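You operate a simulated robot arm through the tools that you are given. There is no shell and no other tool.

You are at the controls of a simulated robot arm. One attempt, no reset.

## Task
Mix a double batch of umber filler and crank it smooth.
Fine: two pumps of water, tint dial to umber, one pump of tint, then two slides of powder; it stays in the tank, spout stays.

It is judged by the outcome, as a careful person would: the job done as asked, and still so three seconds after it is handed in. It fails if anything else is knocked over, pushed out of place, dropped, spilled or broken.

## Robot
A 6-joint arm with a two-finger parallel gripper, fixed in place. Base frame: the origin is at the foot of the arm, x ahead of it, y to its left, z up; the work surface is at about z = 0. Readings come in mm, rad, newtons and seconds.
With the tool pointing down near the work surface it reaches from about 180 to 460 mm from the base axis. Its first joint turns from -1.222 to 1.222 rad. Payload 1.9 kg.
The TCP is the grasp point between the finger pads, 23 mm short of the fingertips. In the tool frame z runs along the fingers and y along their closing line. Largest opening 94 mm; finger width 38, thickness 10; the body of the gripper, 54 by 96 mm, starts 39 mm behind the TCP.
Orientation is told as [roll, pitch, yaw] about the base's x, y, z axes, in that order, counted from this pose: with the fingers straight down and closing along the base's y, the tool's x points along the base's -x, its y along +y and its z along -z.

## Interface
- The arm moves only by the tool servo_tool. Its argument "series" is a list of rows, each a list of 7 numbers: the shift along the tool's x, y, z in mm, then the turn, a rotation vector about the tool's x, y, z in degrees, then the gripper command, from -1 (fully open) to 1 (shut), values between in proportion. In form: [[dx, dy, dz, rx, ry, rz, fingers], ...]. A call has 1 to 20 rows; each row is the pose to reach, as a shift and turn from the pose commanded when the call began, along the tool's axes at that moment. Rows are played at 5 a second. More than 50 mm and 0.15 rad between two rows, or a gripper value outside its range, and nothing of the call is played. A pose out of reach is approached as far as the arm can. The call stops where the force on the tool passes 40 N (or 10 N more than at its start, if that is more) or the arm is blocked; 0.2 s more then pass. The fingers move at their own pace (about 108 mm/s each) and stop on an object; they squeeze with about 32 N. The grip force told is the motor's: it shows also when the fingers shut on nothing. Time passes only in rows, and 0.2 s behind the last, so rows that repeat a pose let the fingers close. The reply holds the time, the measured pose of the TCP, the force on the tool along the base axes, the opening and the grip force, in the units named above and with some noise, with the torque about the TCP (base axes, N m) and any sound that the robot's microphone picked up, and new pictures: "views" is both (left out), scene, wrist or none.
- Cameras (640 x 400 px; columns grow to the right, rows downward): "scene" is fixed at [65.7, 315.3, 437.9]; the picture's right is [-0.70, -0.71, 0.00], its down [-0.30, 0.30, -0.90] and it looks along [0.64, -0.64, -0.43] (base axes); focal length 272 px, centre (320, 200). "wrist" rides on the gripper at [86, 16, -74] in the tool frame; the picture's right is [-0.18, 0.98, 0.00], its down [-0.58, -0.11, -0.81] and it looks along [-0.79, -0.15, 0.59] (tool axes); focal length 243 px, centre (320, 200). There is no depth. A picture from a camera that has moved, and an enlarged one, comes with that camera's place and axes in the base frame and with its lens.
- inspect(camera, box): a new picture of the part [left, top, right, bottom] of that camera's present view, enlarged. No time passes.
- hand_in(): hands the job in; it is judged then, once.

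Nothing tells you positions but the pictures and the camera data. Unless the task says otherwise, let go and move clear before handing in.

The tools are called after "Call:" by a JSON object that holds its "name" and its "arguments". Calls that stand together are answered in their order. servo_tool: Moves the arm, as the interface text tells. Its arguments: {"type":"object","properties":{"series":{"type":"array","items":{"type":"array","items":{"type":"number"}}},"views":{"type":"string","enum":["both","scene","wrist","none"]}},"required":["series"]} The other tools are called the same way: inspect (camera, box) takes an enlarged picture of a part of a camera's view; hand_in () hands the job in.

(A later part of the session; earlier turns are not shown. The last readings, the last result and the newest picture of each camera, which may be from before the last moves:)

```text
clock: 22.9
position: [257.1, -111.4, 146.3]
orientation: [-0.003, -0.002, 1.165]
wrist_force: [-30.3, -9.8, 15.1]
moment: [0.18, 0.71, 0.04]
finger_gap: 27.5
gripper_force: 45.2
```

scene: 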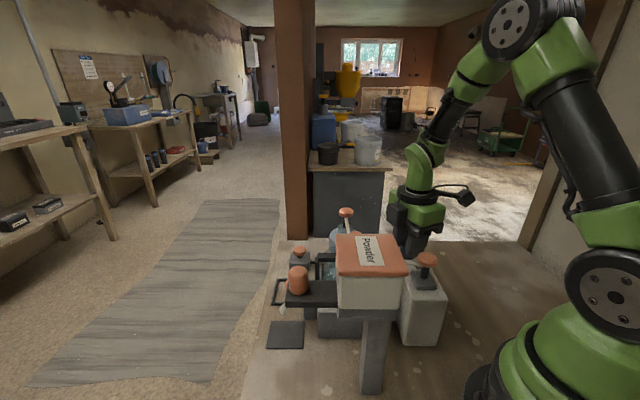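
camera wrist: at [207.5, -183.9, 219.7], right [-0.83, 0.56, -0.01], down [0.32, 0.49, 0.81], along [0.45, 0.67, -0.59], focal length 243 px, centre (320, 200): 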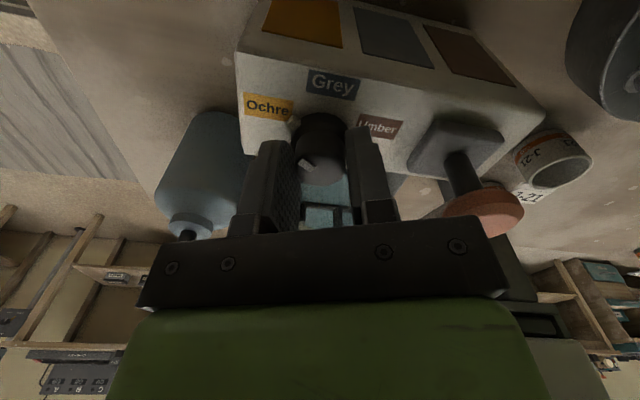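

Call:
{"name": "servo_tool", "arguments": {"series": [[0, 0, 0, 0, 0, 0, 0.3], [0, 0, 0, 0, 0, 0, 0.1], [0, 0, 0, 0, 0, 0, 0.1]], "views": "wrist"}}

Call:
{"name": "inspect", "arguments": {"camera": "wrist", "box": [200, 50, 440, 200]}}

```text
clock: 23.7
position: [257.4, -110.8, 146.4]
orientation: [-0.008, -0.001, 1.165]
wrist_force: [-0.2, 0.1, -0.6]
moment: [-0.01, 0.0, -0.01]
finger_gap: 42.3
gripper_force: 0.0
camera wrist: at [209.0, -183.5, 219.9], right [-0.83, 0.56, -0.01], down [0.32, 0.49, 0.81], along [0.45, 0.67, -0.59], focal length 243 px, centre (320, 200)
```

wrist: 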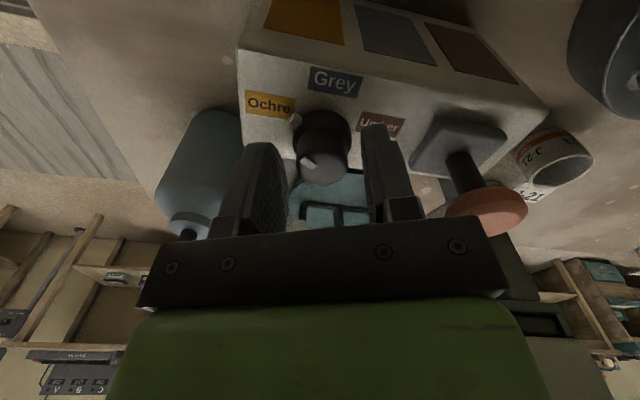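

```text
2.67 times, centred on (320, 125) of wrist
camera zoom: at [209.0, -183.5, 219.9], right [-0.83, 0.56, -0.01], down [0.32, 0.49, 0.81], along [0.45, 0.67, -0.59], focal length 647 px, centre (320, 400)
```

zoom: 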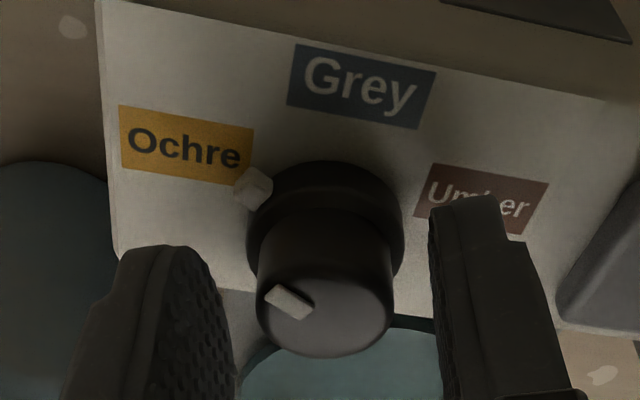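

Call:
{"name": "servo_tool", "arguments": {"series": [[1.5, 1.0, 0, 0, 0, 0, 0.1], [1.5, 1.0, 0, 0, 0, 0, 0.3], [1.5, 1.0, 0, 0, 0, 0, 0.45], [1.5, 1.0, 0, 0, 0, 0, 0.45], [1.5, 1.0, 0, 0, 0, 0, 0.45]], "views": "none"}}

```text
clock: 24.9
position: [254.8, -112.1, 146.2]
orientation: [-0.005, -0.003, 1.166]
wrist_force: [-7.8, 2.6, 6.4]
moment: [0.26, 0.29, 0.02]
finger_gap: 27.4
gripper_force: 44.8
```

The side load is small now. I'll turn the dial clockwise by about 134° (positive about tool z).

Call:
{"name": "servo_tool", "arguments": {"series": [[0, 0, 0, 0, 0, 5, 0.5], [0, 0, 0, 0, 0, 12, 0.5], [0, 0, 0, 0, 0, 19, 0.5], [0, 0, 0, 0, 0, 26, 0.5], [0, 0, 0, 0, 0, 33, 0.5], [0, 0, 0, 0, 0, 40, 0.5], [0, 0, 0, 0, 0, 47, 0.5], [0, 0, 0, 0, 0, 54, 0.5], [0, 0, 0, 0, 0, 61, 0.5], [0, 0, 0, 0, 0, 67, 0.5], [0, 0, 0, 0, 0, 67, 0.5]]}}

Call:
{"name": "inspect", "arguments": {"camera": "wrist", "box": [200, 50, 440, 200]}}

```text
clock: 26.2
position: [254.9, -111.1, 146.0]
orientation: [0.0, -0.003, 0.538]
wrist_force: [0.6, 2.7, 1.0]
moment: [-0.09, 0.08, -0.01]
finger_gap: 27.5
gripper_force: 45.2
stopped in row 6: the force on the tool passed its limit at 41 N (the readings are from after the stop); the commanded pose is now the measured one
camera wrist: at [173.7, -141.7, 219.3], right [-0.35, 0.94, 0.0], down [0.55, 0.2, 0.81], along [0.76, 0.28, -0.59], focal length 243 px, centre (320, 200)
```

scene: 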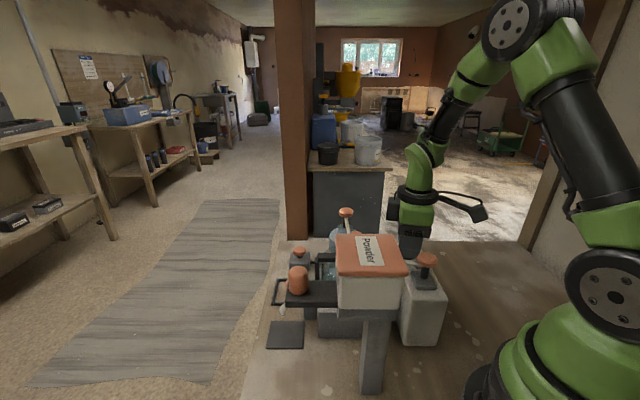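
wrist: 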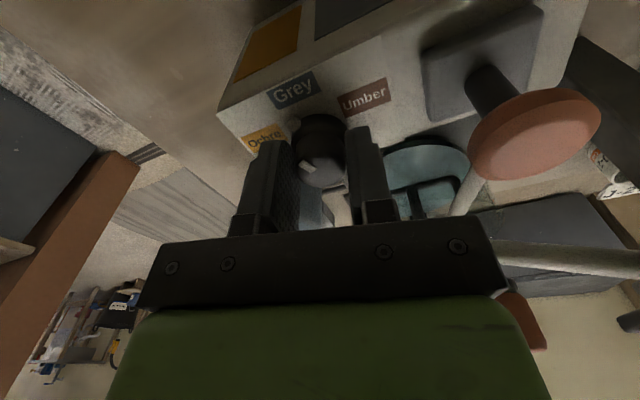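

```text
2.67 times, centred on (320, 125) of wrist
camera zoom: at [173.7, -141.7, 219.3], right [-0.35, 0.94, 0.0], down [0.55, 0.2, 0.81], along [0.76, 0.28, -0.59], focal length 647 px, centre (320, 400)
```

zoom: 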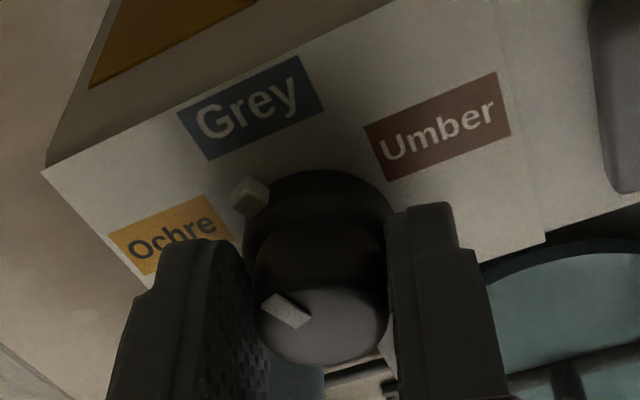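

It's turning with the grip (36° so far). I'll continue for the remaining ~98°.

Call:
{"name": "servo_tool", "arguments": {"series": [[0, 0, 0, 0, 0, 5, 0.5], [0, 0, 0, 0, 0, 11, 0.5], [0, 0, 0, 0, 0, 17, 0.5], [0, 0, 0, 0, 0, 23, 0.5], [0, 0, 0, 0, 0, 29, 0.5], [0, 0, 0, 0, 0, 35, 0.5], [0, 0, 0, 0, 0, 41, 0.5], [0, 0, 0, 0, 0, 47, 0.5], [0, 0, 0, 0, 0, 53, 0.5], [0, 0, 0, 0, 0, 59, 0.5], [0, 0, 0, 0, 0, 65, 0.5], [0, 0, 0, 0, 0, 71, 0.5], [0, 0, 0, 0, 0, 77, 0.5], [0, 0, 0, 0, 0, 83, 0.5], [0, 0, 0, 0, 0, 89, 0.5], [0, 0, 0, 0, 0, 95, 0.5], [0, 0, 0, 0, 0, 98, 0.5], [0, 0, 0, 0, 0, 98, 0.5]]}}

Call:
{"name": "inspect", "arguments": {"camera": "wrist", "box": [200, 50, 440, 200]}}

```text
clock: 28.4
position: [255.8, -110.8, 145.5]
orientation: [0.002, 0.0, -0.454]
wrist_force: [2.2, 4.1, -1.0]
moment: [-0.33, -0.24, -0.02]
finger_gap: 27.3
gripper_force: 45.0
stopped in row 10: the force on the tool passed its limit at 41 N (the readings are from after the stop); the commanded pose is now the measured one
camera wrist: at [186.0, -58.4, 219.9], right [0.6, 0.8, 0.0], down [0.47, -0.36, 0.81], along [0.65, -0.48, -0.59], focal length 243 px, centre (320, 200)
```

scene: 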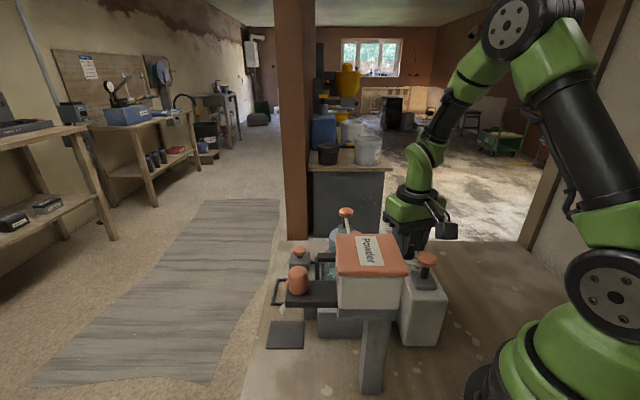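
wrist: 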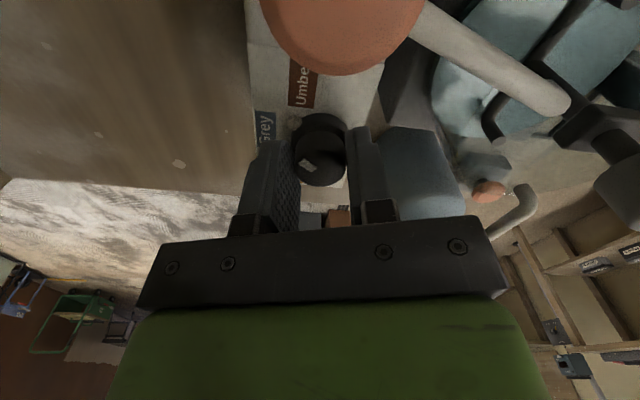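

```text
2.67 times, centred on (320, 125) of wrist
camera zoom: at [186.0, -58.4, 219.9], right [0.6, 0.8, 0.0], down [0.47, -0.36, 0.81], along [0.65, -0.48, -0.59], focal length 647 px, centre (320, 400)
```

zoom: 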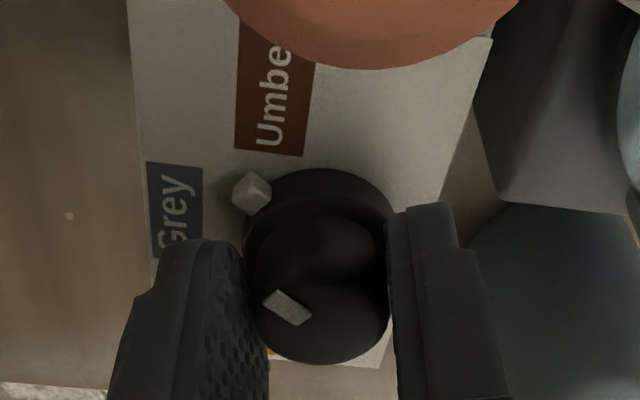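

The pointer is between Grey and Umber now, with about 41° to go.

Call:
{"name": "servo_tool", "arguments": {"series": [[0, 0, 0, 0, 0, 5, 0.5], [0, 0, 0, 0, 0, 11, 0.5], [0, 0, 0, 0, 0, 17, 0.5], [0, 0, 0, 0, 0, 23, 0.5], [0, 0, 0, 0, 0, 29, 0.5], [0, 0, 0, 0, 0, 35, 0.5], [0, 0, 0, 0, 0, 41, 0.5], [0, 0, 0, 0, 0, 41, 0.5]]}}

Call:
{"name": "inspect", "arguments": {"camera": "wrist", "box": [200, 50, 440, 200]}}

```text
clock: 30.2
position: [256.0, -111.2, 146.1]
orientation: [0.001, 0.001, -1.17]
wrist_force: [1.4, -0.8, 0.8]
moment: [-0.01, 0.05, 0.21]
finger_gap: 27.6
gripper_force: 44.5
camera wrist: at [238.4, -24.8, 220.3], right [0.98, 0.21, 0.0], down [0.12, -0.58, 0.8], along [0.17, -0.79, -0.59], focal length 243 px, centre (320, 200)
```

scene: 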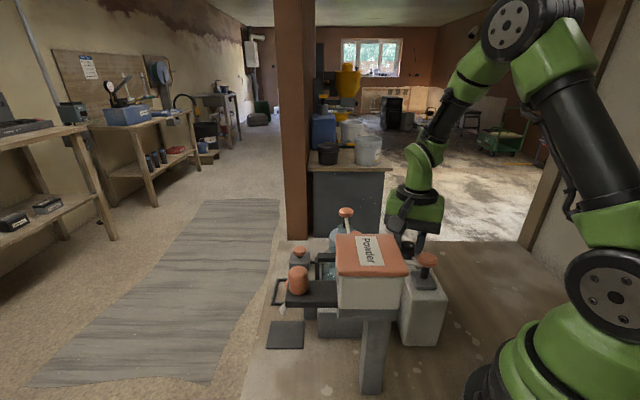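
wrist: 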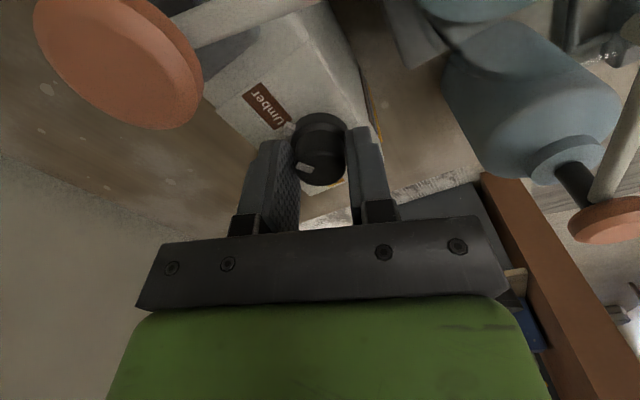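

```text
2.67 times, centred on (320, 125) of wrist
camera zoom: at [238.4, -24.8, 220.3], right [0.98, 0.21, 0.0], down [0.12, -0.58, 0.8], along [0.17, -0.79, -0.59], focal length 647 px, centre (320, 400)
```

zoom: 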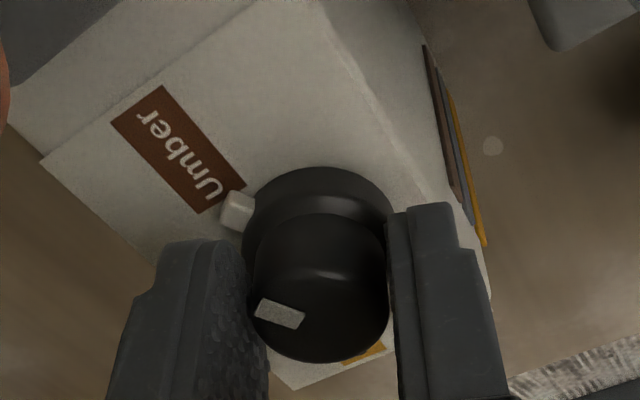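

The pointer block lines up with the Umber label to within a few degrees. I'll release and rise straight up to check that it stays there.

Call:
{"name": "servo_tool", "arguments": {"series": [[0, 0, 0, 0, 0, 0, 0.2], [0, 0, 0, 0, 0, 0, -0.2], [0, 0, 0, 0, 0, 0, -0.2], [0, 0, -10, 0, 0, 0, -0.2], [0, 0, -30, 0, 0, 0, -0.2], [0, 0, -55, 0, 0, 0, -0.2], [0, 0, -80, 0, 0, 0, -0.2], [0, 0, -80, 0, 0, 0, -0.2]]}}

Call:
{"name": "inspect", "arguments": {"camera": "wrist", "box": [200, 0, 440, 150]}}

Call:
{"name": "inspect", "arguments": {"camera": "wrist", "box": [0, 0, 320, 200]}}

```text
clock: 32.0
position: [255.6, -111.2, 227.8]
orientation: [0.001, 0.004, -1.169]
wrist_force: [-0.6, 0.9, -0.1]
moment: [0.0, -0.01, 0.01]
finger_gap: 56.7
gripper_force: 0.1
camera wrist: at [238.2, -24.1, 300.7], right [0.98, 0.22, 0.0], down [0.13, -0.58, 0.8], along [0.17, -0.79, -0.59], focal length 243 px, centre (320, 200)
```

scene: 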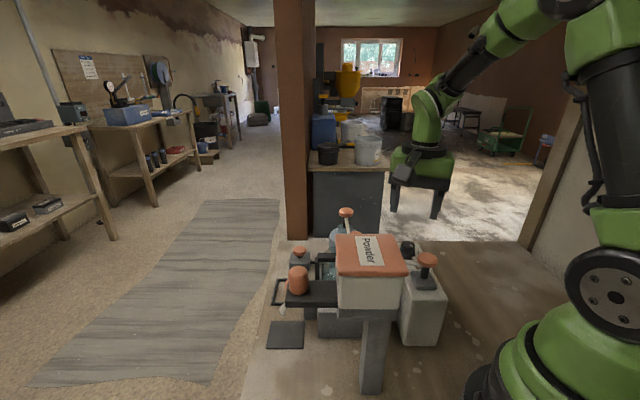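
wrist: 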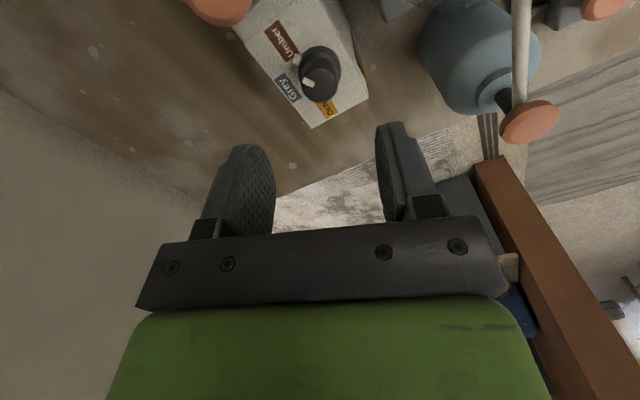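

```text
2.67 times, centred on (320, 75) of wrist
camera zoom: at [238.2, -24.1, 300.7], right [0.98, 0.22, 0.0], down [0.13, -0.58, 0.8], along [0.17, -0.79, -0.59], focal length 647 px, centre (320, 533)
```

zoom: 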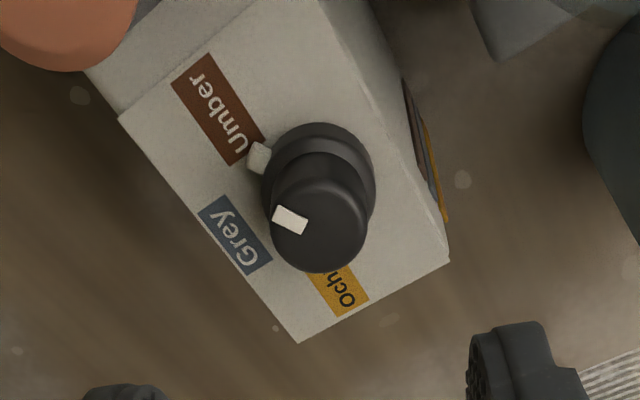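

```text
2.00 times, centred on (160, 100) of wrist
camera zoom: at [238.2, -24.1, 300.7], right [0.98, 0.22, 0.0], down [0.13, -0.58, 0.8], along [0.17, -0.79, -0.59], focal length 485 px, centre (640, 400)
```

zoom: 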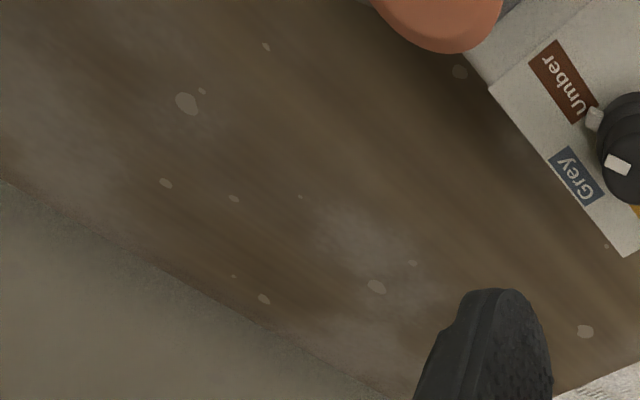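

The dial has stayed close to Umber. I'll look from the fixed camera to judge the pointer direction more precisely.

Call:
{"name": "inspect", "arguments": {"camera": "scene", "box": [390, 230, 450, 270]}}

Call:
{"name": "inspect", "arguments": {"camera": "wrist", "box": [260, 10, 380, 130]}}

```text
10.00 times, centred on (420, 250) of scene
camera zoom: at [65.7, 315.3, 437.9], right [-0.7, -0.71, 0.0], down [-0.3, 0.3, -0.9], along [0.64, -0.64, -0.43], focal length 2715 px, centre (-680, -300)
```

zoom: 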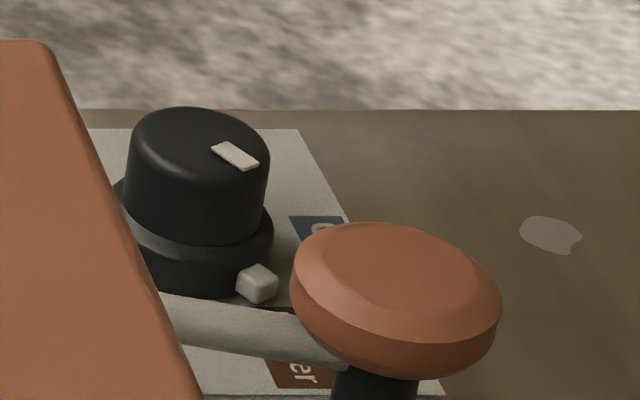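

```text
3.33 times, centred on (320, 70) of wrist
camera zoom: at [238.2, -24.1, 300.7], right [0.98, 0.22, 0.0], down [0.13, -0.58, 0.8], along [0.17, -0.79, -0.59], focal length 809 px, centre (320, 633)
```

zoom: 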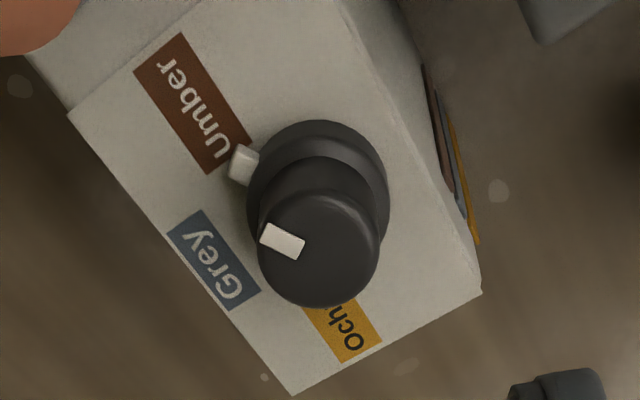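

The bar on the knob reads about 164° against the Umber label's ~160°, so the dial is set. Next is the tint pump at about (198,-60,168). I'll close the fingers, raise, yaw a little so the camera arm clears the hopper, and move above it.

Call:
{"name": "servo_tool", "arguments": {"series": [[5, -2, -15, 0, 0, -5, 0.2], [15, -7, -25, 0, 0, -10, 0.8], [28, -13, -30, 0, 0, -15, 1], [42, -19, -30, 0, 0, -20, 1], [55, -26, -25, 0, 0, -25, 1], [65, -30, -15, 0, 0, -27, 1], [70.5, -32.6, -5, 0, 0, -27, 1], [70.5, -32.6, 0, 0, 0, -27, 1], [70.5, -32.6, 0, 0, 0, -27, 1]]}}

Call:
{"name": "inspect", "arguments": {"camera": "scene", "box": [380, 180, 480, 300]}}

Call:
{"name": "inspect", "arguments": {"camera": "wrist", "box": [160, 0, 480, 200]}}

```text
clock: 34.0
position: [196.2, -59.4, 227.2]
orientation: [0.004, 0.001, -0.697]
wrist_force: [0.2, 0.6, -1.0]
moment: [0.0, 0.0, 0.01]
finger_gap: 0.0
gripper_force: 31.9
camera wrist: at [142.5, 10.2, 300.1], right [0.77, 0.63, 0.0], down [0.37, -0.46, 0.81], along [0.51, -0.62, -0.59], focal length 243 px, centre (320, 200)
```

scene: 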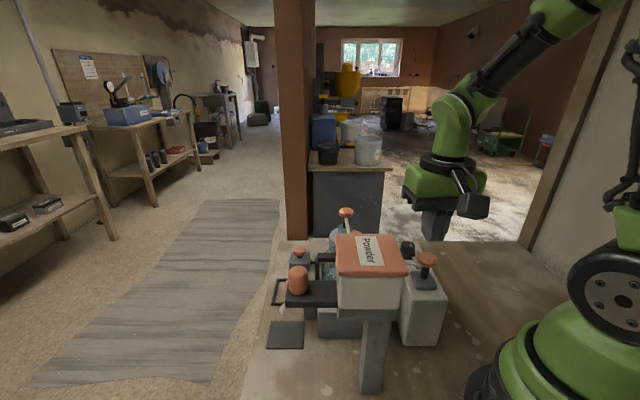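
wrist: 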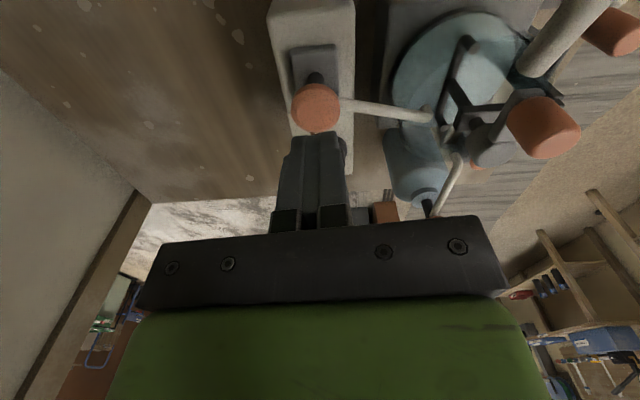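

```text
3.33 times, centred on (430, 240) of scene
camera zoom: at [65.7, 315.3, 437.9], right [-0.7, -0.71, 0.0], down [-0.3, 0.3, -0.9], along [0.64, -0.64, -0.43], focal length 905 px, centre (-47, 67)
```

zoom: 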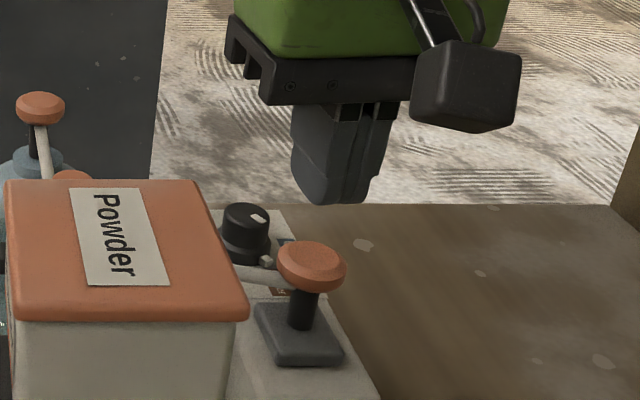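

```text
2.00 times, centred on (320, 100) of wrist
camera zoom: at [142.5, 10.2, 300.1], right [0.77, 0.63, 0.0], down [0.37, -0.46, 0.81], along [0.51, -0.62, -0.59], focal length 485 px, centre (320, 400)
```

zoom: 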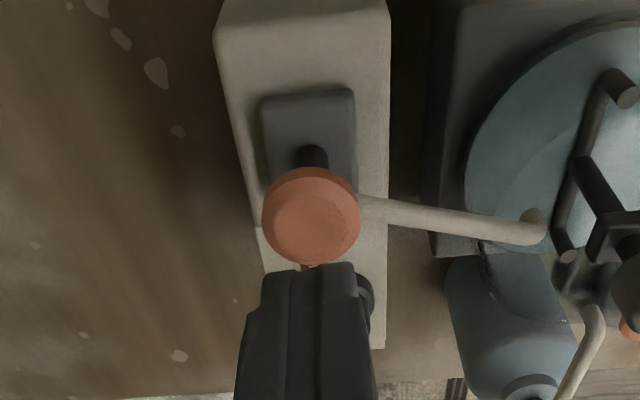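

The fingers are centred over the tint cap. I'll press once, slowly, until it reaches its stop.

Call:
{"name": "servo_tool", "arguments": {"series": [[0, 0, 12, 0, 0, 0, 1], [0.5, 0.5, 24, 0, 0, 0, 1], [0.5, 0.5, 31, 0, 0, 0, 1], [0.5, 0.5, 35, 0, 0, 0, 1], [0.5, 0.5, 38, 0, 0, 0, 1], [0.5, 0.5, 41, 0, 0, 0, 1], [0.5, 0.5, 44, 0, 0, 0, 1], [0.5, 0.5, 47, 0, 0, 0, 1], [0.5, 0.5, 49, 0, 0, 0, 1], [0.5, 0.5, 51, 0, 0, 0, 1], [0.5, 0.5, 53, 0, 0, 0, 1]]}}

Call:
{"name": "inspect", "arguments": {"camera": "scene", "box": [380, 180, 480, 300]}}

Call:
{"name": "inspect", "arguments": {"camera": "wrist", "box": [240, 0, 560, 200]}}

```text
clock: 36.3
position: [199.0, -59.5, 176.3]
orientation: [0.006, -0.002, -0.697]
wrist_force: [-4.9, 1.5, 18.2]
moment: [0.08, 0.18, 0.07]
finger_gap: 0.0
gripper_force: 32.2
stopped in row 11: the force on the tool passed its limit at 56 N (the readings are from after the stop); the commanded pose is now the measured one
camera wrist: at [143.8, 9.8, 249.5], right [0.77, 0.64, 0.01], down [0.37, -0.46, 0.81], along [0.52, -0.62, -0.59], focal length 243 px, centre (320, 200)
```

scene: 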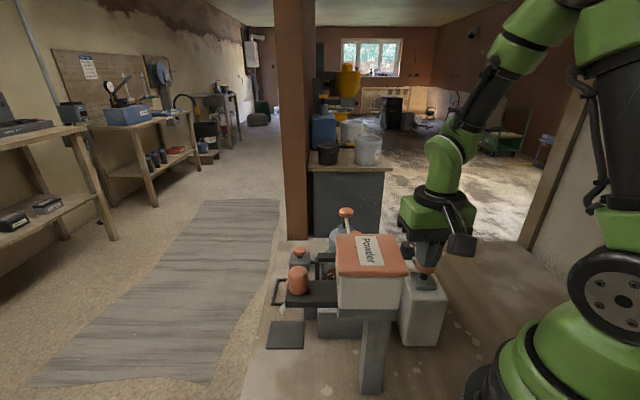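
wrist: 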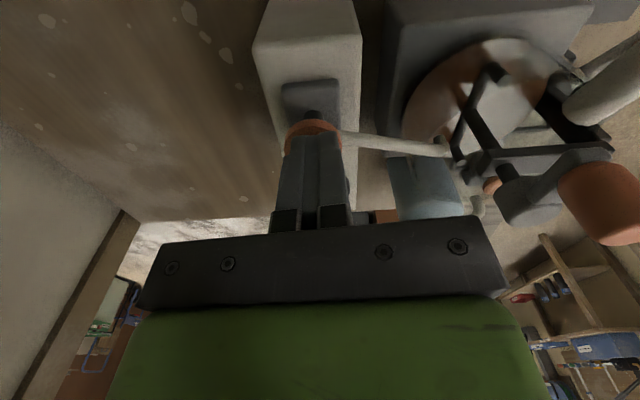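

```text
3.33 times, centred on (430, 240) of scene
camera zoom: at [65.6, 315.3, 437.9], right [-0.7, -0.71, 0.0], down [-0.3, 0.3, -0.9], along [0.64, -0.64, -0.43], focal length 905 px, centre (-47, 67)
```

zoom: 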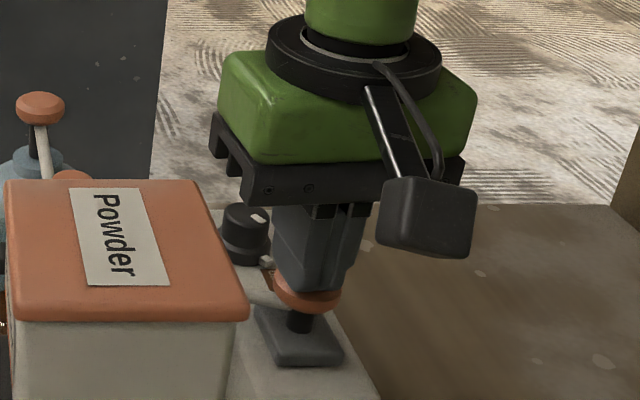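

```text
2.00 times, centred on (400, 100) of wrist
camera zoom: at [143.8, 9.8, 249.5], right [0.77, 0.64, 0.01], down [0.37, -0.46, 0.81], along [0.52, -0.62, -0.59], focal length 485 px, centre (160, 400)
```

zoom: 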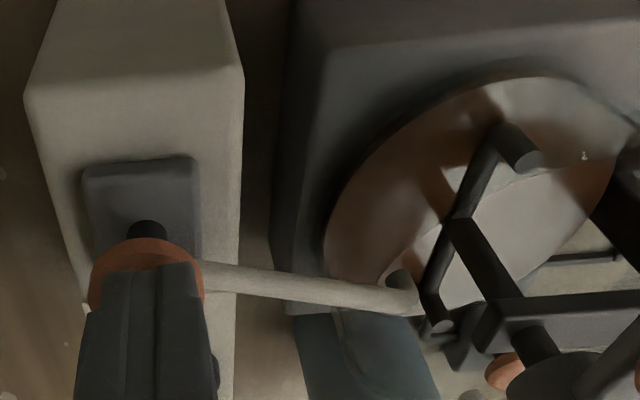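

Brown tint has appeared in the tank, so one tint pump is in. Next I lift straight up, cross over high, and yaw to +45° above the powder slide knob at about (267,152,222).

Call:
{"name": "servo_tool", "arguments": {"series": [[0, 0, -8, 0, 0, 0, 1], [0, 0, -35, 0, 0, 0, 1], [0, 0, -70, 0, 0, 0, 1], [-11.5, 9.6, -105, 0, 0, 0, 1], [-26.8, 22.5, -135, 0, 0, 0, 1], [-31.9, 39.8, -150, 0, 0, 0, 1], [-12.7, 62.8, -150, 0, 0, -8, 1], [9.8, 89.6, -150, 0, 0, -16, 1], [32.3, 116.5, -150, 0, 0, -24, 0.5], [54.7, 143.3, -150, 0, 0, -32, 0], [70.2, 169.5, -150, 0, 0, -40, -0.1], [79.2, 188.1, -150, 0, 0, -48, -0.1], [82.9, 201.9, -150, 0, 0, -56, -0.1], [83.6, 205.9, -150, 0, 0, -64, -0.1], [83.6, 205.9, -150, 0, 0, -72, -0.1], [83.6, 205.9, -150, 0, 0, -80, -0.1], [83.6, 205.9, -150, 0, 0, -85, -0.1], [83.6, 205.9, -150, 0, 0, -85, -0.1]]}}

Call:
{"name": "inspect", "arguments": {"camera": "scene", "box": [250, 200, 450, 340]}}

Call:
{"name": "inspect", "arguments": {"camera": "wrist", "box": [160, 0, 480, 200]}}

```text
clock: 40.1
position: [265.1, 151.5, 326.8]
orientation: [-0.001, -0.005, 0.789]
wrist_force: [-0.1, -0.5, -0.4]
moment: [-0.03, -0.02, 0.01]
finger_gap: 51.5
gripper_force: 0.1
camera wrist: at [194.8, 102.7, 399.0], right [-0.57, 0.82, 0.0], down [0.48, 0.33, 0.81], along [0.67, 0.46, -0.59], focal length 243 px, centre (320, 200)
```

scene: 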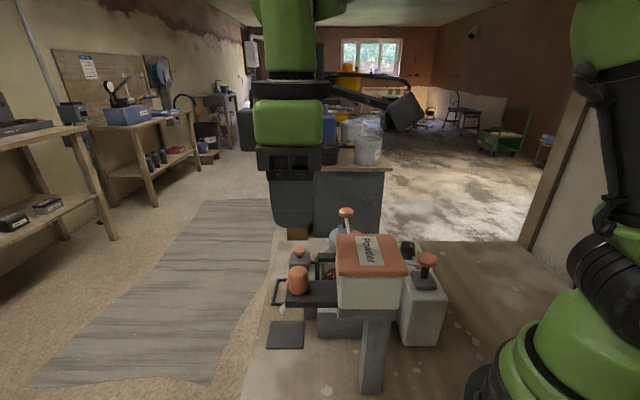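
wrist: 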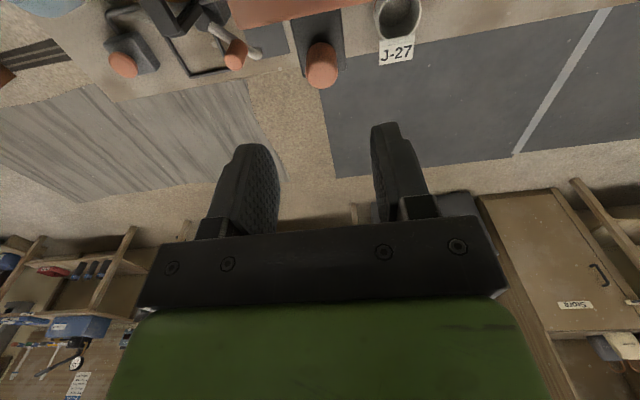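

```text
2.86 times, centred on (350, 270) of scene
camera zoom: at [65.7, 315.3, 437.9], right [-0.7, -0.71, 0.0], down [-0.3, 0.3, -0.9], along [0.64, -0.64, -0.43], focal length 776 px, centre (234, 0)
```

zoom: 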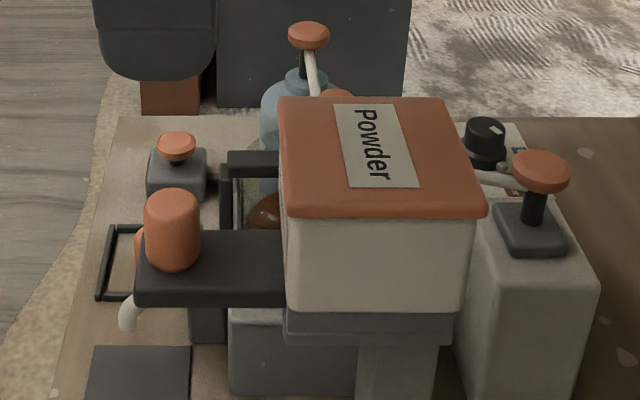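

```text
2.00 times, centred on (320, 100) of wrist
camera zoom: at [194.8, 102.7, 399.0], right [-0.57, 0.82, 0.0], down [0.48, 0.33, 0.81], along [0.67, 0.46, -0.59], focal length 485 px, centre (320, 400)
```

zoom: 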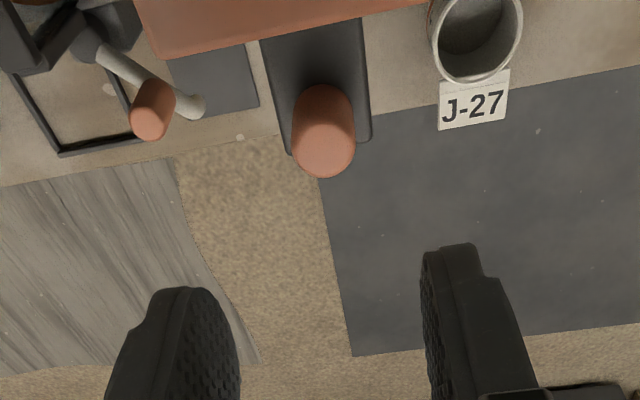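

The fingers straddle the slide knob, whose bar runs along the tool's x axis. I'll descend so the tips end just above the bar.

Call:
{"name": "servo_tool", "arguments": {"series": [[-1, 0, 20, 0, 0, 0, -0.1], [-2, 0, 45, 0, 0, 0, -0.1], [-3, 0, 65, 0, 0, 0, -0.1], [-3, 0, 80, 0, 0, 0, -0.1], [-3, 0, 90, 0, 0, 0, -0.1], [-3, 0, 97, 0, 0, 0, -0.1], [-3, 0, 97, 0, 0, 0, -0.1]]}}

Call:
{"name": "inspect", "arguments": {"camera": "scene", "box": [250, 200, 450, 340]}}

Call:
{"name": "inspect", "arguments": {"camera": "wrist", "box": [160, 40, 480, 240]}}

```text
clock: 41.7
position: [268.8, 154.5, 229.7]
orientation: [-0.001, -0.005, 0.785]
wrist_force: [0.3, 0.1, -0.5]
moment: [0.01, -0.01, -0.01]
finger_gap: 51.8
gripper_force: 0.1
camera wrist: at [197.9, 105.3, 302.4], right [-0.57, 0.82, 0.0], down [0.48, 0.33, 0.81], along [0.67, 0.46, -0.59], focal length 243 px, centre (320, 200)
```

scene: 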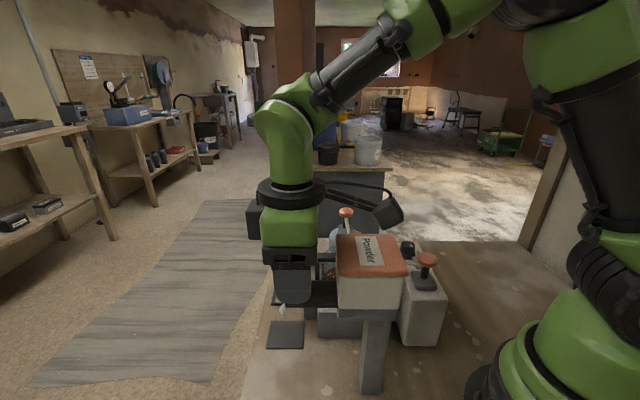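
wrist: 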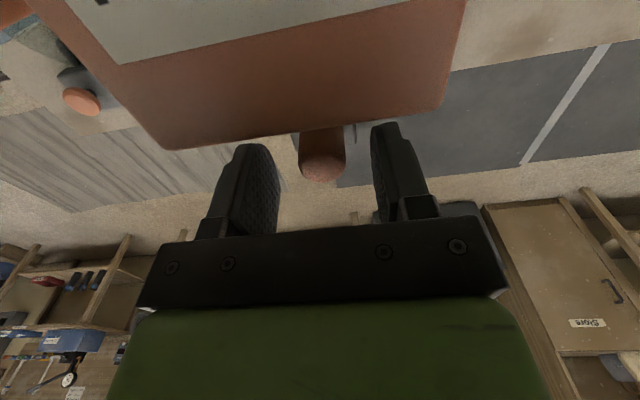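

```text
2.86 times, centred on (350, 270) of scene
camera zoom: at [65.7, 315.3, 437.9], right [-0.7, -0.71, 0.0], down [-0.3, 0.3, -0.9], along [0.64, -0.64, -0.43], focal length 776 px, centre (234, 0)
```

zoom: 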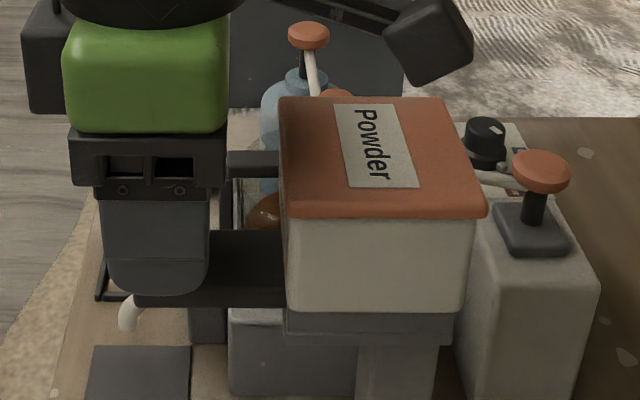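

```text
2.00 times, centred on (320, 140) of wrist
camera zoom: at [197.9, 105.3, 302.4], right [-0.57, 0.82, 0.0], down [0.48, 0.33, 0.81], along [0.67, 0.46, -0.59], focal length 485 px, centre (320, 320)
```

zoom: 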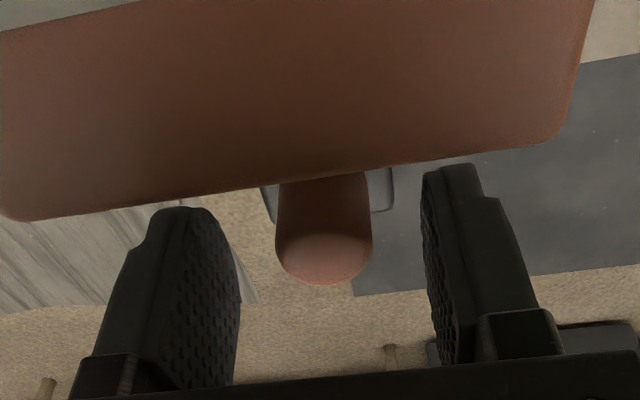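

The knob is centred between the pads. I'll lower 4 mm and close gently.

Call:
{"name": "servo_tool", "arguments": {"series": [[1, 0, 4, 0, 0, 0, -0.1], [1, 0, 4, 0, 0, 0, 0.3], [1, 0, 4, 0, 0, 0, 0.7], [1, 0, 4, 0, 0, 0, 0.8], [1, 0, 4, 0, 0, 0, 0.8]]}}

Call:
{"name": "inspect", "arguments": {"camera": "wrist", "box": [160, 40, 480, 240]}}

```text
clock: 42.9
position: [267.4, 155.3, 225.6]
orientation: [0.001, -0.002, 0.785]
wrist_force: [-24.1, 25.7, 1.5]
moment: [-0.15, -0.16, 0.04]
finger_gap: 23.0
gripper_force: 44.4
camera wrist: at [196.0, 105.0, 298.4], right [-0.57, 0.82, 0.0], down [0.49, 0.33, 0.81], along [0.67, 0.46, -0.59], focal length 243 px, centre (320, 200)
```

scene: 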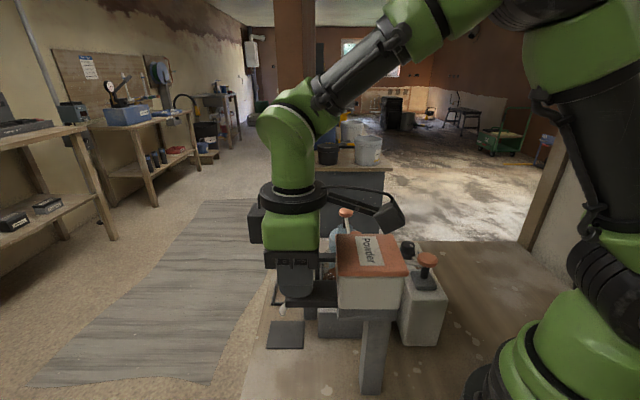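
wrist: 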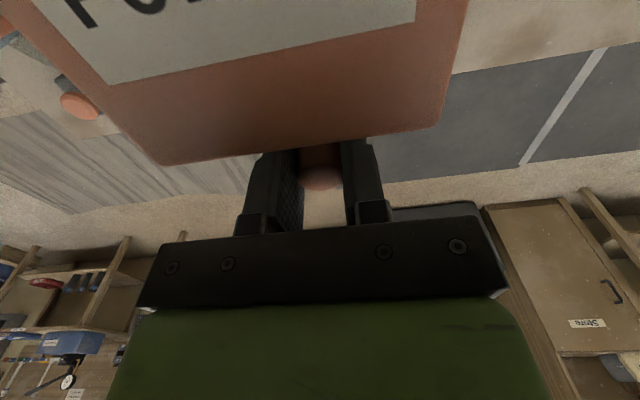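

```text
2.00 times, centred on (320, 140) of wrist
camera zoom: at [196.0, 105.0, 298.4], right [-0.57, 0.82, 0.0], down [0.49, 0.33, 0.81], along [0.67, 0.46, -0.59], focal length 485 px, centre (320, 320)
```

zoom: 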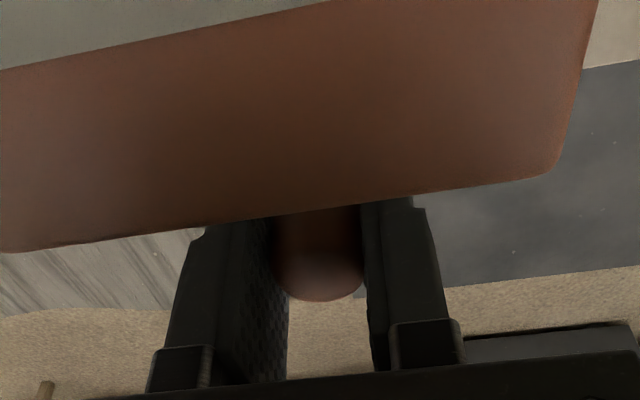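

The side load is toward tool +y. I'll ease over to relieve it.

Call:
{"name": "servo_tool", "arguments": {"series": [[0, 0.8, 0, 0, 0, 0, 0.7], [0, 1.4, 0, 0, 0, 0, 0.7], [0, 1.4, 0, 0, 0, 0, 0.7]], "views": "none"}}

```text
clock: 43.7
position: [267.1, 154.3, 224.5]
orientation: [-0.002, -0.006, 0.786]
wrist_force: [-10.9, 10.0, 9.1]
moment: [0.28, 0.76, -0.14]
finger_gap: 22.9
gripper_force: 45.4
```

Call:
{"name": "servo_tool", "arguments": {"series": [[-1, 1.8, -0.5, 0, 0, 0, 0.7], [-3, 1.8, -0.5, 0, 0, 0, 0.7], [-6, 1.8, -0.5, 0, 0, 0, 0.7], [-9, 1.8, -0.5, 0, 0, 0, 0.7], [-12, 1.8, -0.5, 0, 0, 0, 0.7]]}}

Call:
{"name": "inspect", "arguments": {"camera": "wrist", "box": [160, 40, 480, 240]}}

Call:
{"name": "inspect", "arguments": {"camera": "scene", "box": [250, 200, 450, 340]}}

```text
clock: 44.7
position: [272.5, 160.5, 225.9]
orientation: [-0.01, -0.005, 0.786]
wrist_force: [2.9, -2.4, -0.2]
moment: [0.34, 0.42, 0.02]
finger_gap: 23.1
gripper_force: 45.3
stopped in row 5: the force on the tool passed its limit at 45 N (the readings are from after the stop); the commanded pose is now the measured one
camera wrist: at [201.5, 111.6, 298.1], right [-0.57, 0.82, -0.01], down [0.48, 0.34, 0.81], along [0.67, 0.46, -0.59], focal length 243 px, centre (320, 200)
```

scene: 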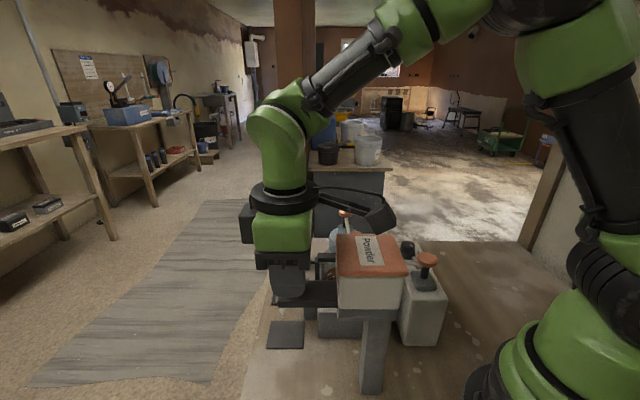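
wrist: 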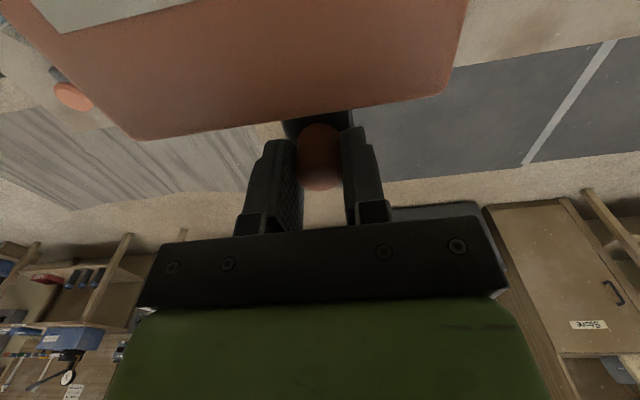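

```text
2.00 times, centred on (320, 140) of wrist
camera zoom: at [201.5, 111.6, 298.1], right [-0.57, 0.82, -0.01], down [0.48, 0.34, 0.81], along [0.67, 0.46, -0.59], focal length 485 px, centre (320, 320)
```

zoom: 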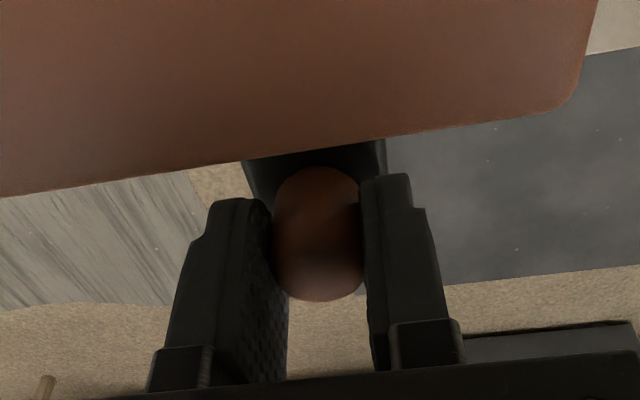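

```text
2.86 times, centred on (350, 270) of scene
camera zoom: at [65.7, 315.3, 437.9], right [-0.7, -0.71, 0.0], down [-0.3, 0.3, -0.9], along [0.64, -0.64, -0.43], focal length 776 px, centre (234, 0)
```

zoom: 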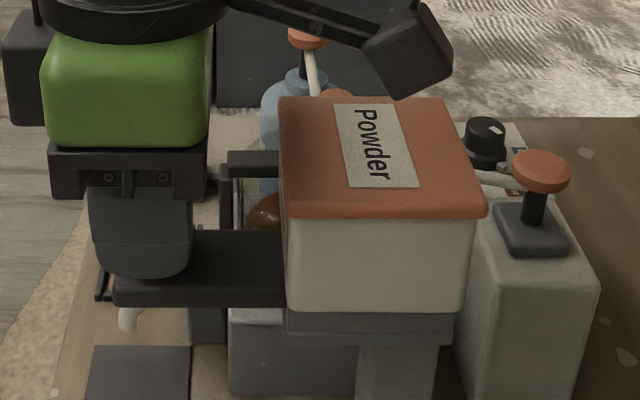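

The slide comes outward with the knob (about 9 mm so far, and the side load has relaxed). I'll keep pulling in small steps.

Call:
{"name": "servo_tool", "arguments": {"series": [[-2, 0, 0, 0, 0, 0, 0.7], [-5, 0, 0, 0, 0, 0, 0.7], [-8, 0, 0, 0, 0, 0, 0.7], [-11, 0, 0, 0, 0, 0, 0.7], [-14, 0, 0, 0, 0, 0, 0.7], [-17, 0, 0, 0, 0, 0, 0.7], [-20, 0, 0, 0, 0, 0, 0.7], [-23, 0, 0, 0, 0, 0, 0.7], [-26, 0, 0, 0, 0, 0, 0.7], [-29, 0, 0, 0, 0, 0, 0.7], [-32, 0, 0, 0, 0, 0, 0.7]]}}

Call:
{"name": "inspect", "arguments": {"camera": "wrist", "box": [160, 40, 480, 240]}}

Call:
{"name": "inspect", "arguments": {"camera": "scene", "box": [250, 200, 450, 340]}}

```text
clock: 47.1
position: [296.4, 182.8, 226.4]
orientation: [-0.005, -0.007, 0.785]
wrist_force: [-15.9, -14.7, -4.5]
moment: [0.76, 0.01, -0.08]
finger_gap: 23.2
gripper_force: 44.8
camera wrist: at [224.3, 134.3, 298.7], right [-0.57, 0.82, 0.0], down [0.48, 0.33, 0.81], along [0.67, 0.46, -0.59], focal length 243 px, centre (320, 200)
```

scene: 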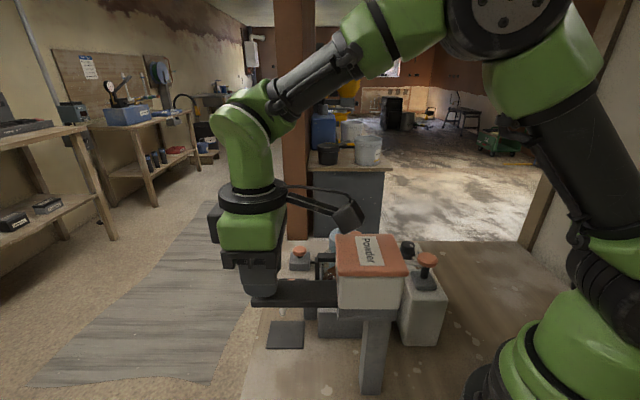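
wrist: 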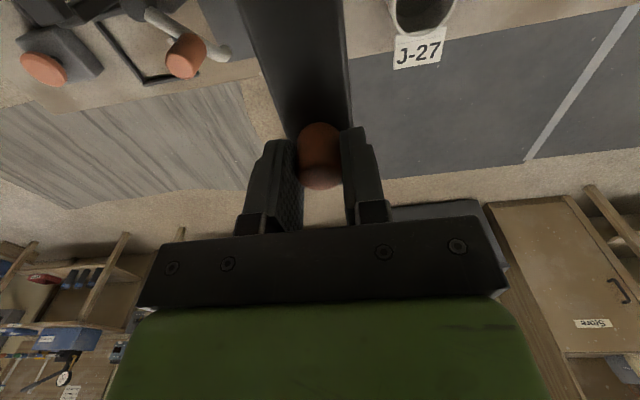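

```text
2.00 times, centred on (320, 140) of wrist
camera zoom: at [224.3, 134.3, 298.7], right [-0.57, 0.82, 0.0], down [0.48, 0.33, 0.81], along [0.67, 0.46, -0.59], focal length 485 px, centre (320, 320)
```

zoom: 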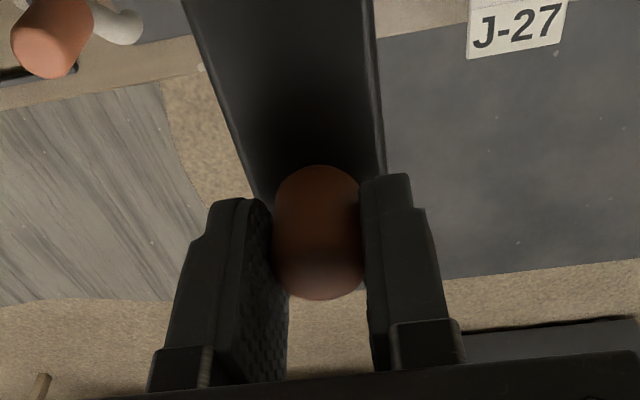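

```text
2.86 times, centred on (350, 270) of scene
camera zoom: at [65.7, 315.3, 437.9], right [-0.7, -0.71, 0.0], down [-0.3, 0.3, -0.9], along [0.64, -0.64, -0.43], focal length 776 px, centre (234, 0)
```

zoom: 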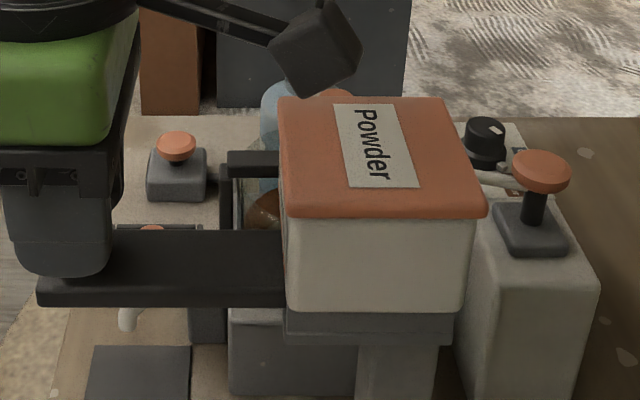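

It has travelled about 41 mm with resistance building. I'll check whether that is the end stop.

Call:
{"name": "servo_tool", "arguments": {"series": [[-1.5, 0, 0, 0, 0, 0, 0.7], [-3, 0, 0, 0, 0, 0, 0.7], [-4.5, 0, 0, 0, 0, 0, 0.7], [-6, 0, 0, 0, 0, 0, 0.7]], "views": "scene"}}

Call:
{"name": "inspect", "arguments": {"camera": "scene", "box": [250, 200, 450, 340]}}

```text
clock: 48.1
position: [299.8, 186.0, 223.5]
orientation: [-0.008, 0.001, 0.786]
wrist_force: [-19.6, -33.0, -0.5]
moment: [0.07, 0.61, 0.01]
finger_gap: 23.2
gripper_force: 44.4
```

scene: 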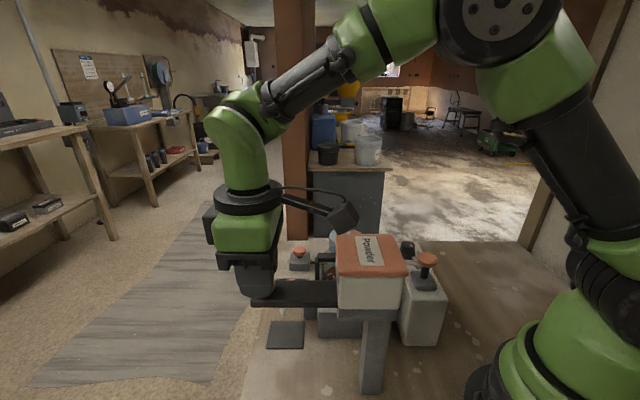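

```text
2.86 times, centred on (350, 270) of scene
camera zoom: at [65.7, 315.3, 437.9], right [-0.7, -0.71, 0.0], down [-0.3, 0.3, -0.9], along [0.64, -0.64, -0.43], focal length 776 px, centre (234, 0)
```

zoom: 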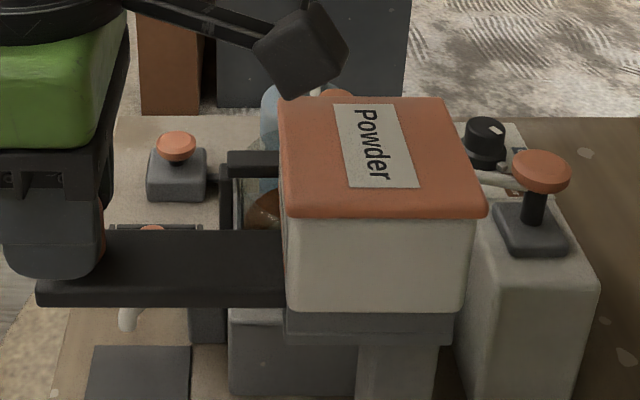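

The bar is at its outer stop and the pads slipped a few mm. Now I push it all the way back in.

Call:
{"name": "servo_tool", "arguments": {"series": [[3, 0, 0, 0, 0, 0, 0.7], [7, 0, 0, 0, 0, 0, 0.7], [11, 0, 0, 0, 0, 0, 0.7], [15, 0, 0, 0, 0, 0, 0.7], [19, 0, 0, 0, 0, 0, 0.7], [23, 0, 0, 0, 0, 0, 0.7], [27, 0, 0, 0, 0, 0, 0.7], [31, 0, 0, 0, 0, 0, 0.7], [35, 0, 0, 0, 0, 0, 0.7], [38, 0, 0, 0, 0, 0, 0.7], [41, 0, 0, 0, 0, 0, 0.7], [43, 0, 0, 0, 0, 0, 0.7], [45, 0, 0, 0, 0, 0, 0.7], [47, 0, 0, 0, 0, 0, 0.7], [49, 0, 0, 0, 0, 0, 0.7]]}}

Call:
{"name": "inspect", "arguments": {"camera": "scene", "box": [250, 200, 450, 340]}}

Call:
{"name": "inspect", "arguments": {"camera": "wrist", "box": [160, 40, 480, 240]}}

```text
clock: 51.3
position: [266.6, 152.9, 225.9]
orientation: [-0.012, -0.016, 0.79]
wrist_force: [28.5, 24.7, 2.5]
moment: [0.69, 0.07, 0.01]
finger_gap: 23.4
gripper_force: 45.3
camera wrist: at [194.5, 104.5, 297.8], right [-0.57, 0.82, -0.01], down [0.47, 0.33, 0.82], along [0.67, 0.46, -0.58], focal length 243 px, centre (320, 200)
```

scene: 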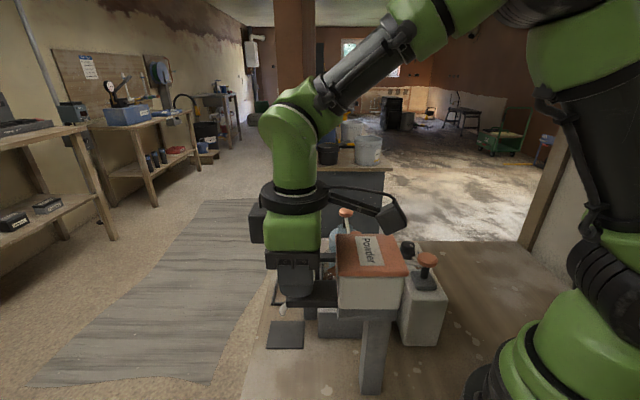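
wrist: 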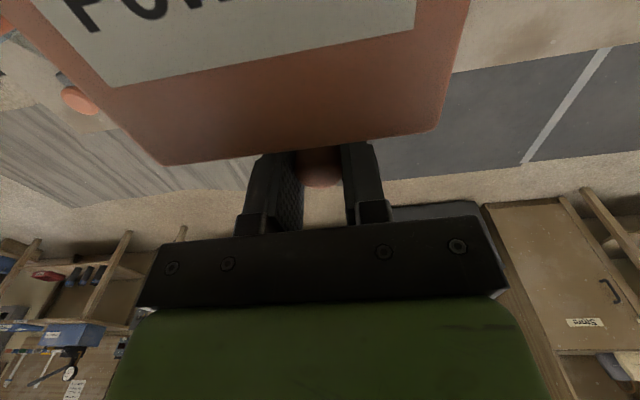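

```text
2.86 times, centred on (350, 270) of scene
camera zoom: at [65.7, 315.3, 437.9], right [-0.7, -0.71, 0.0], down [-0.3, 0.3, -0.9], along [0.64, -0.64, -0.43], focal length 776 px, centre (234, 0)
```

zoom: 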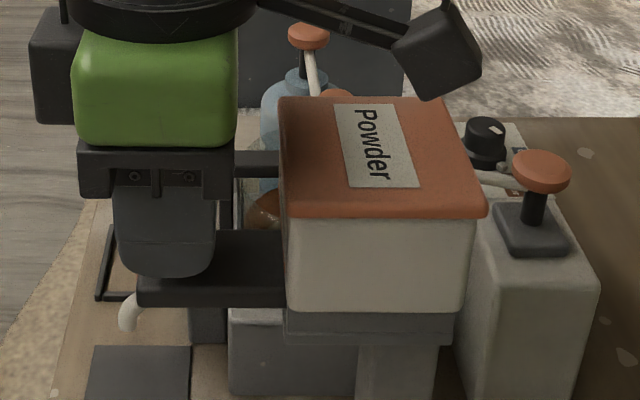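

```text
2.00 times, centred on (320, 140) of wrist
camera zoom: at [194.5, 104.5, 297.8], right [-0.57, 0.82, -0.01], down [0.47, 0.33, 0.82], along [0.67, 0.46, -0.58], focal length 485 px, centre (320, 320)
```

zoom: 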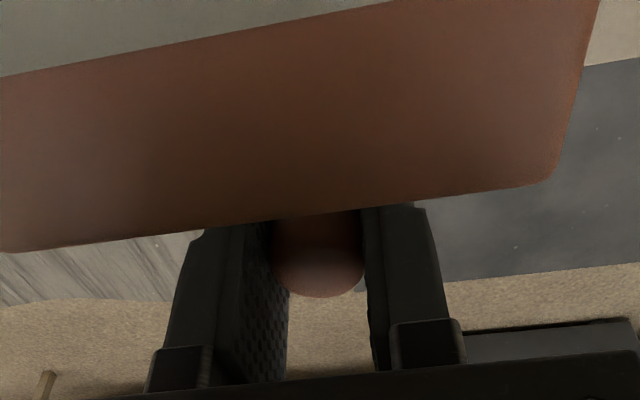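

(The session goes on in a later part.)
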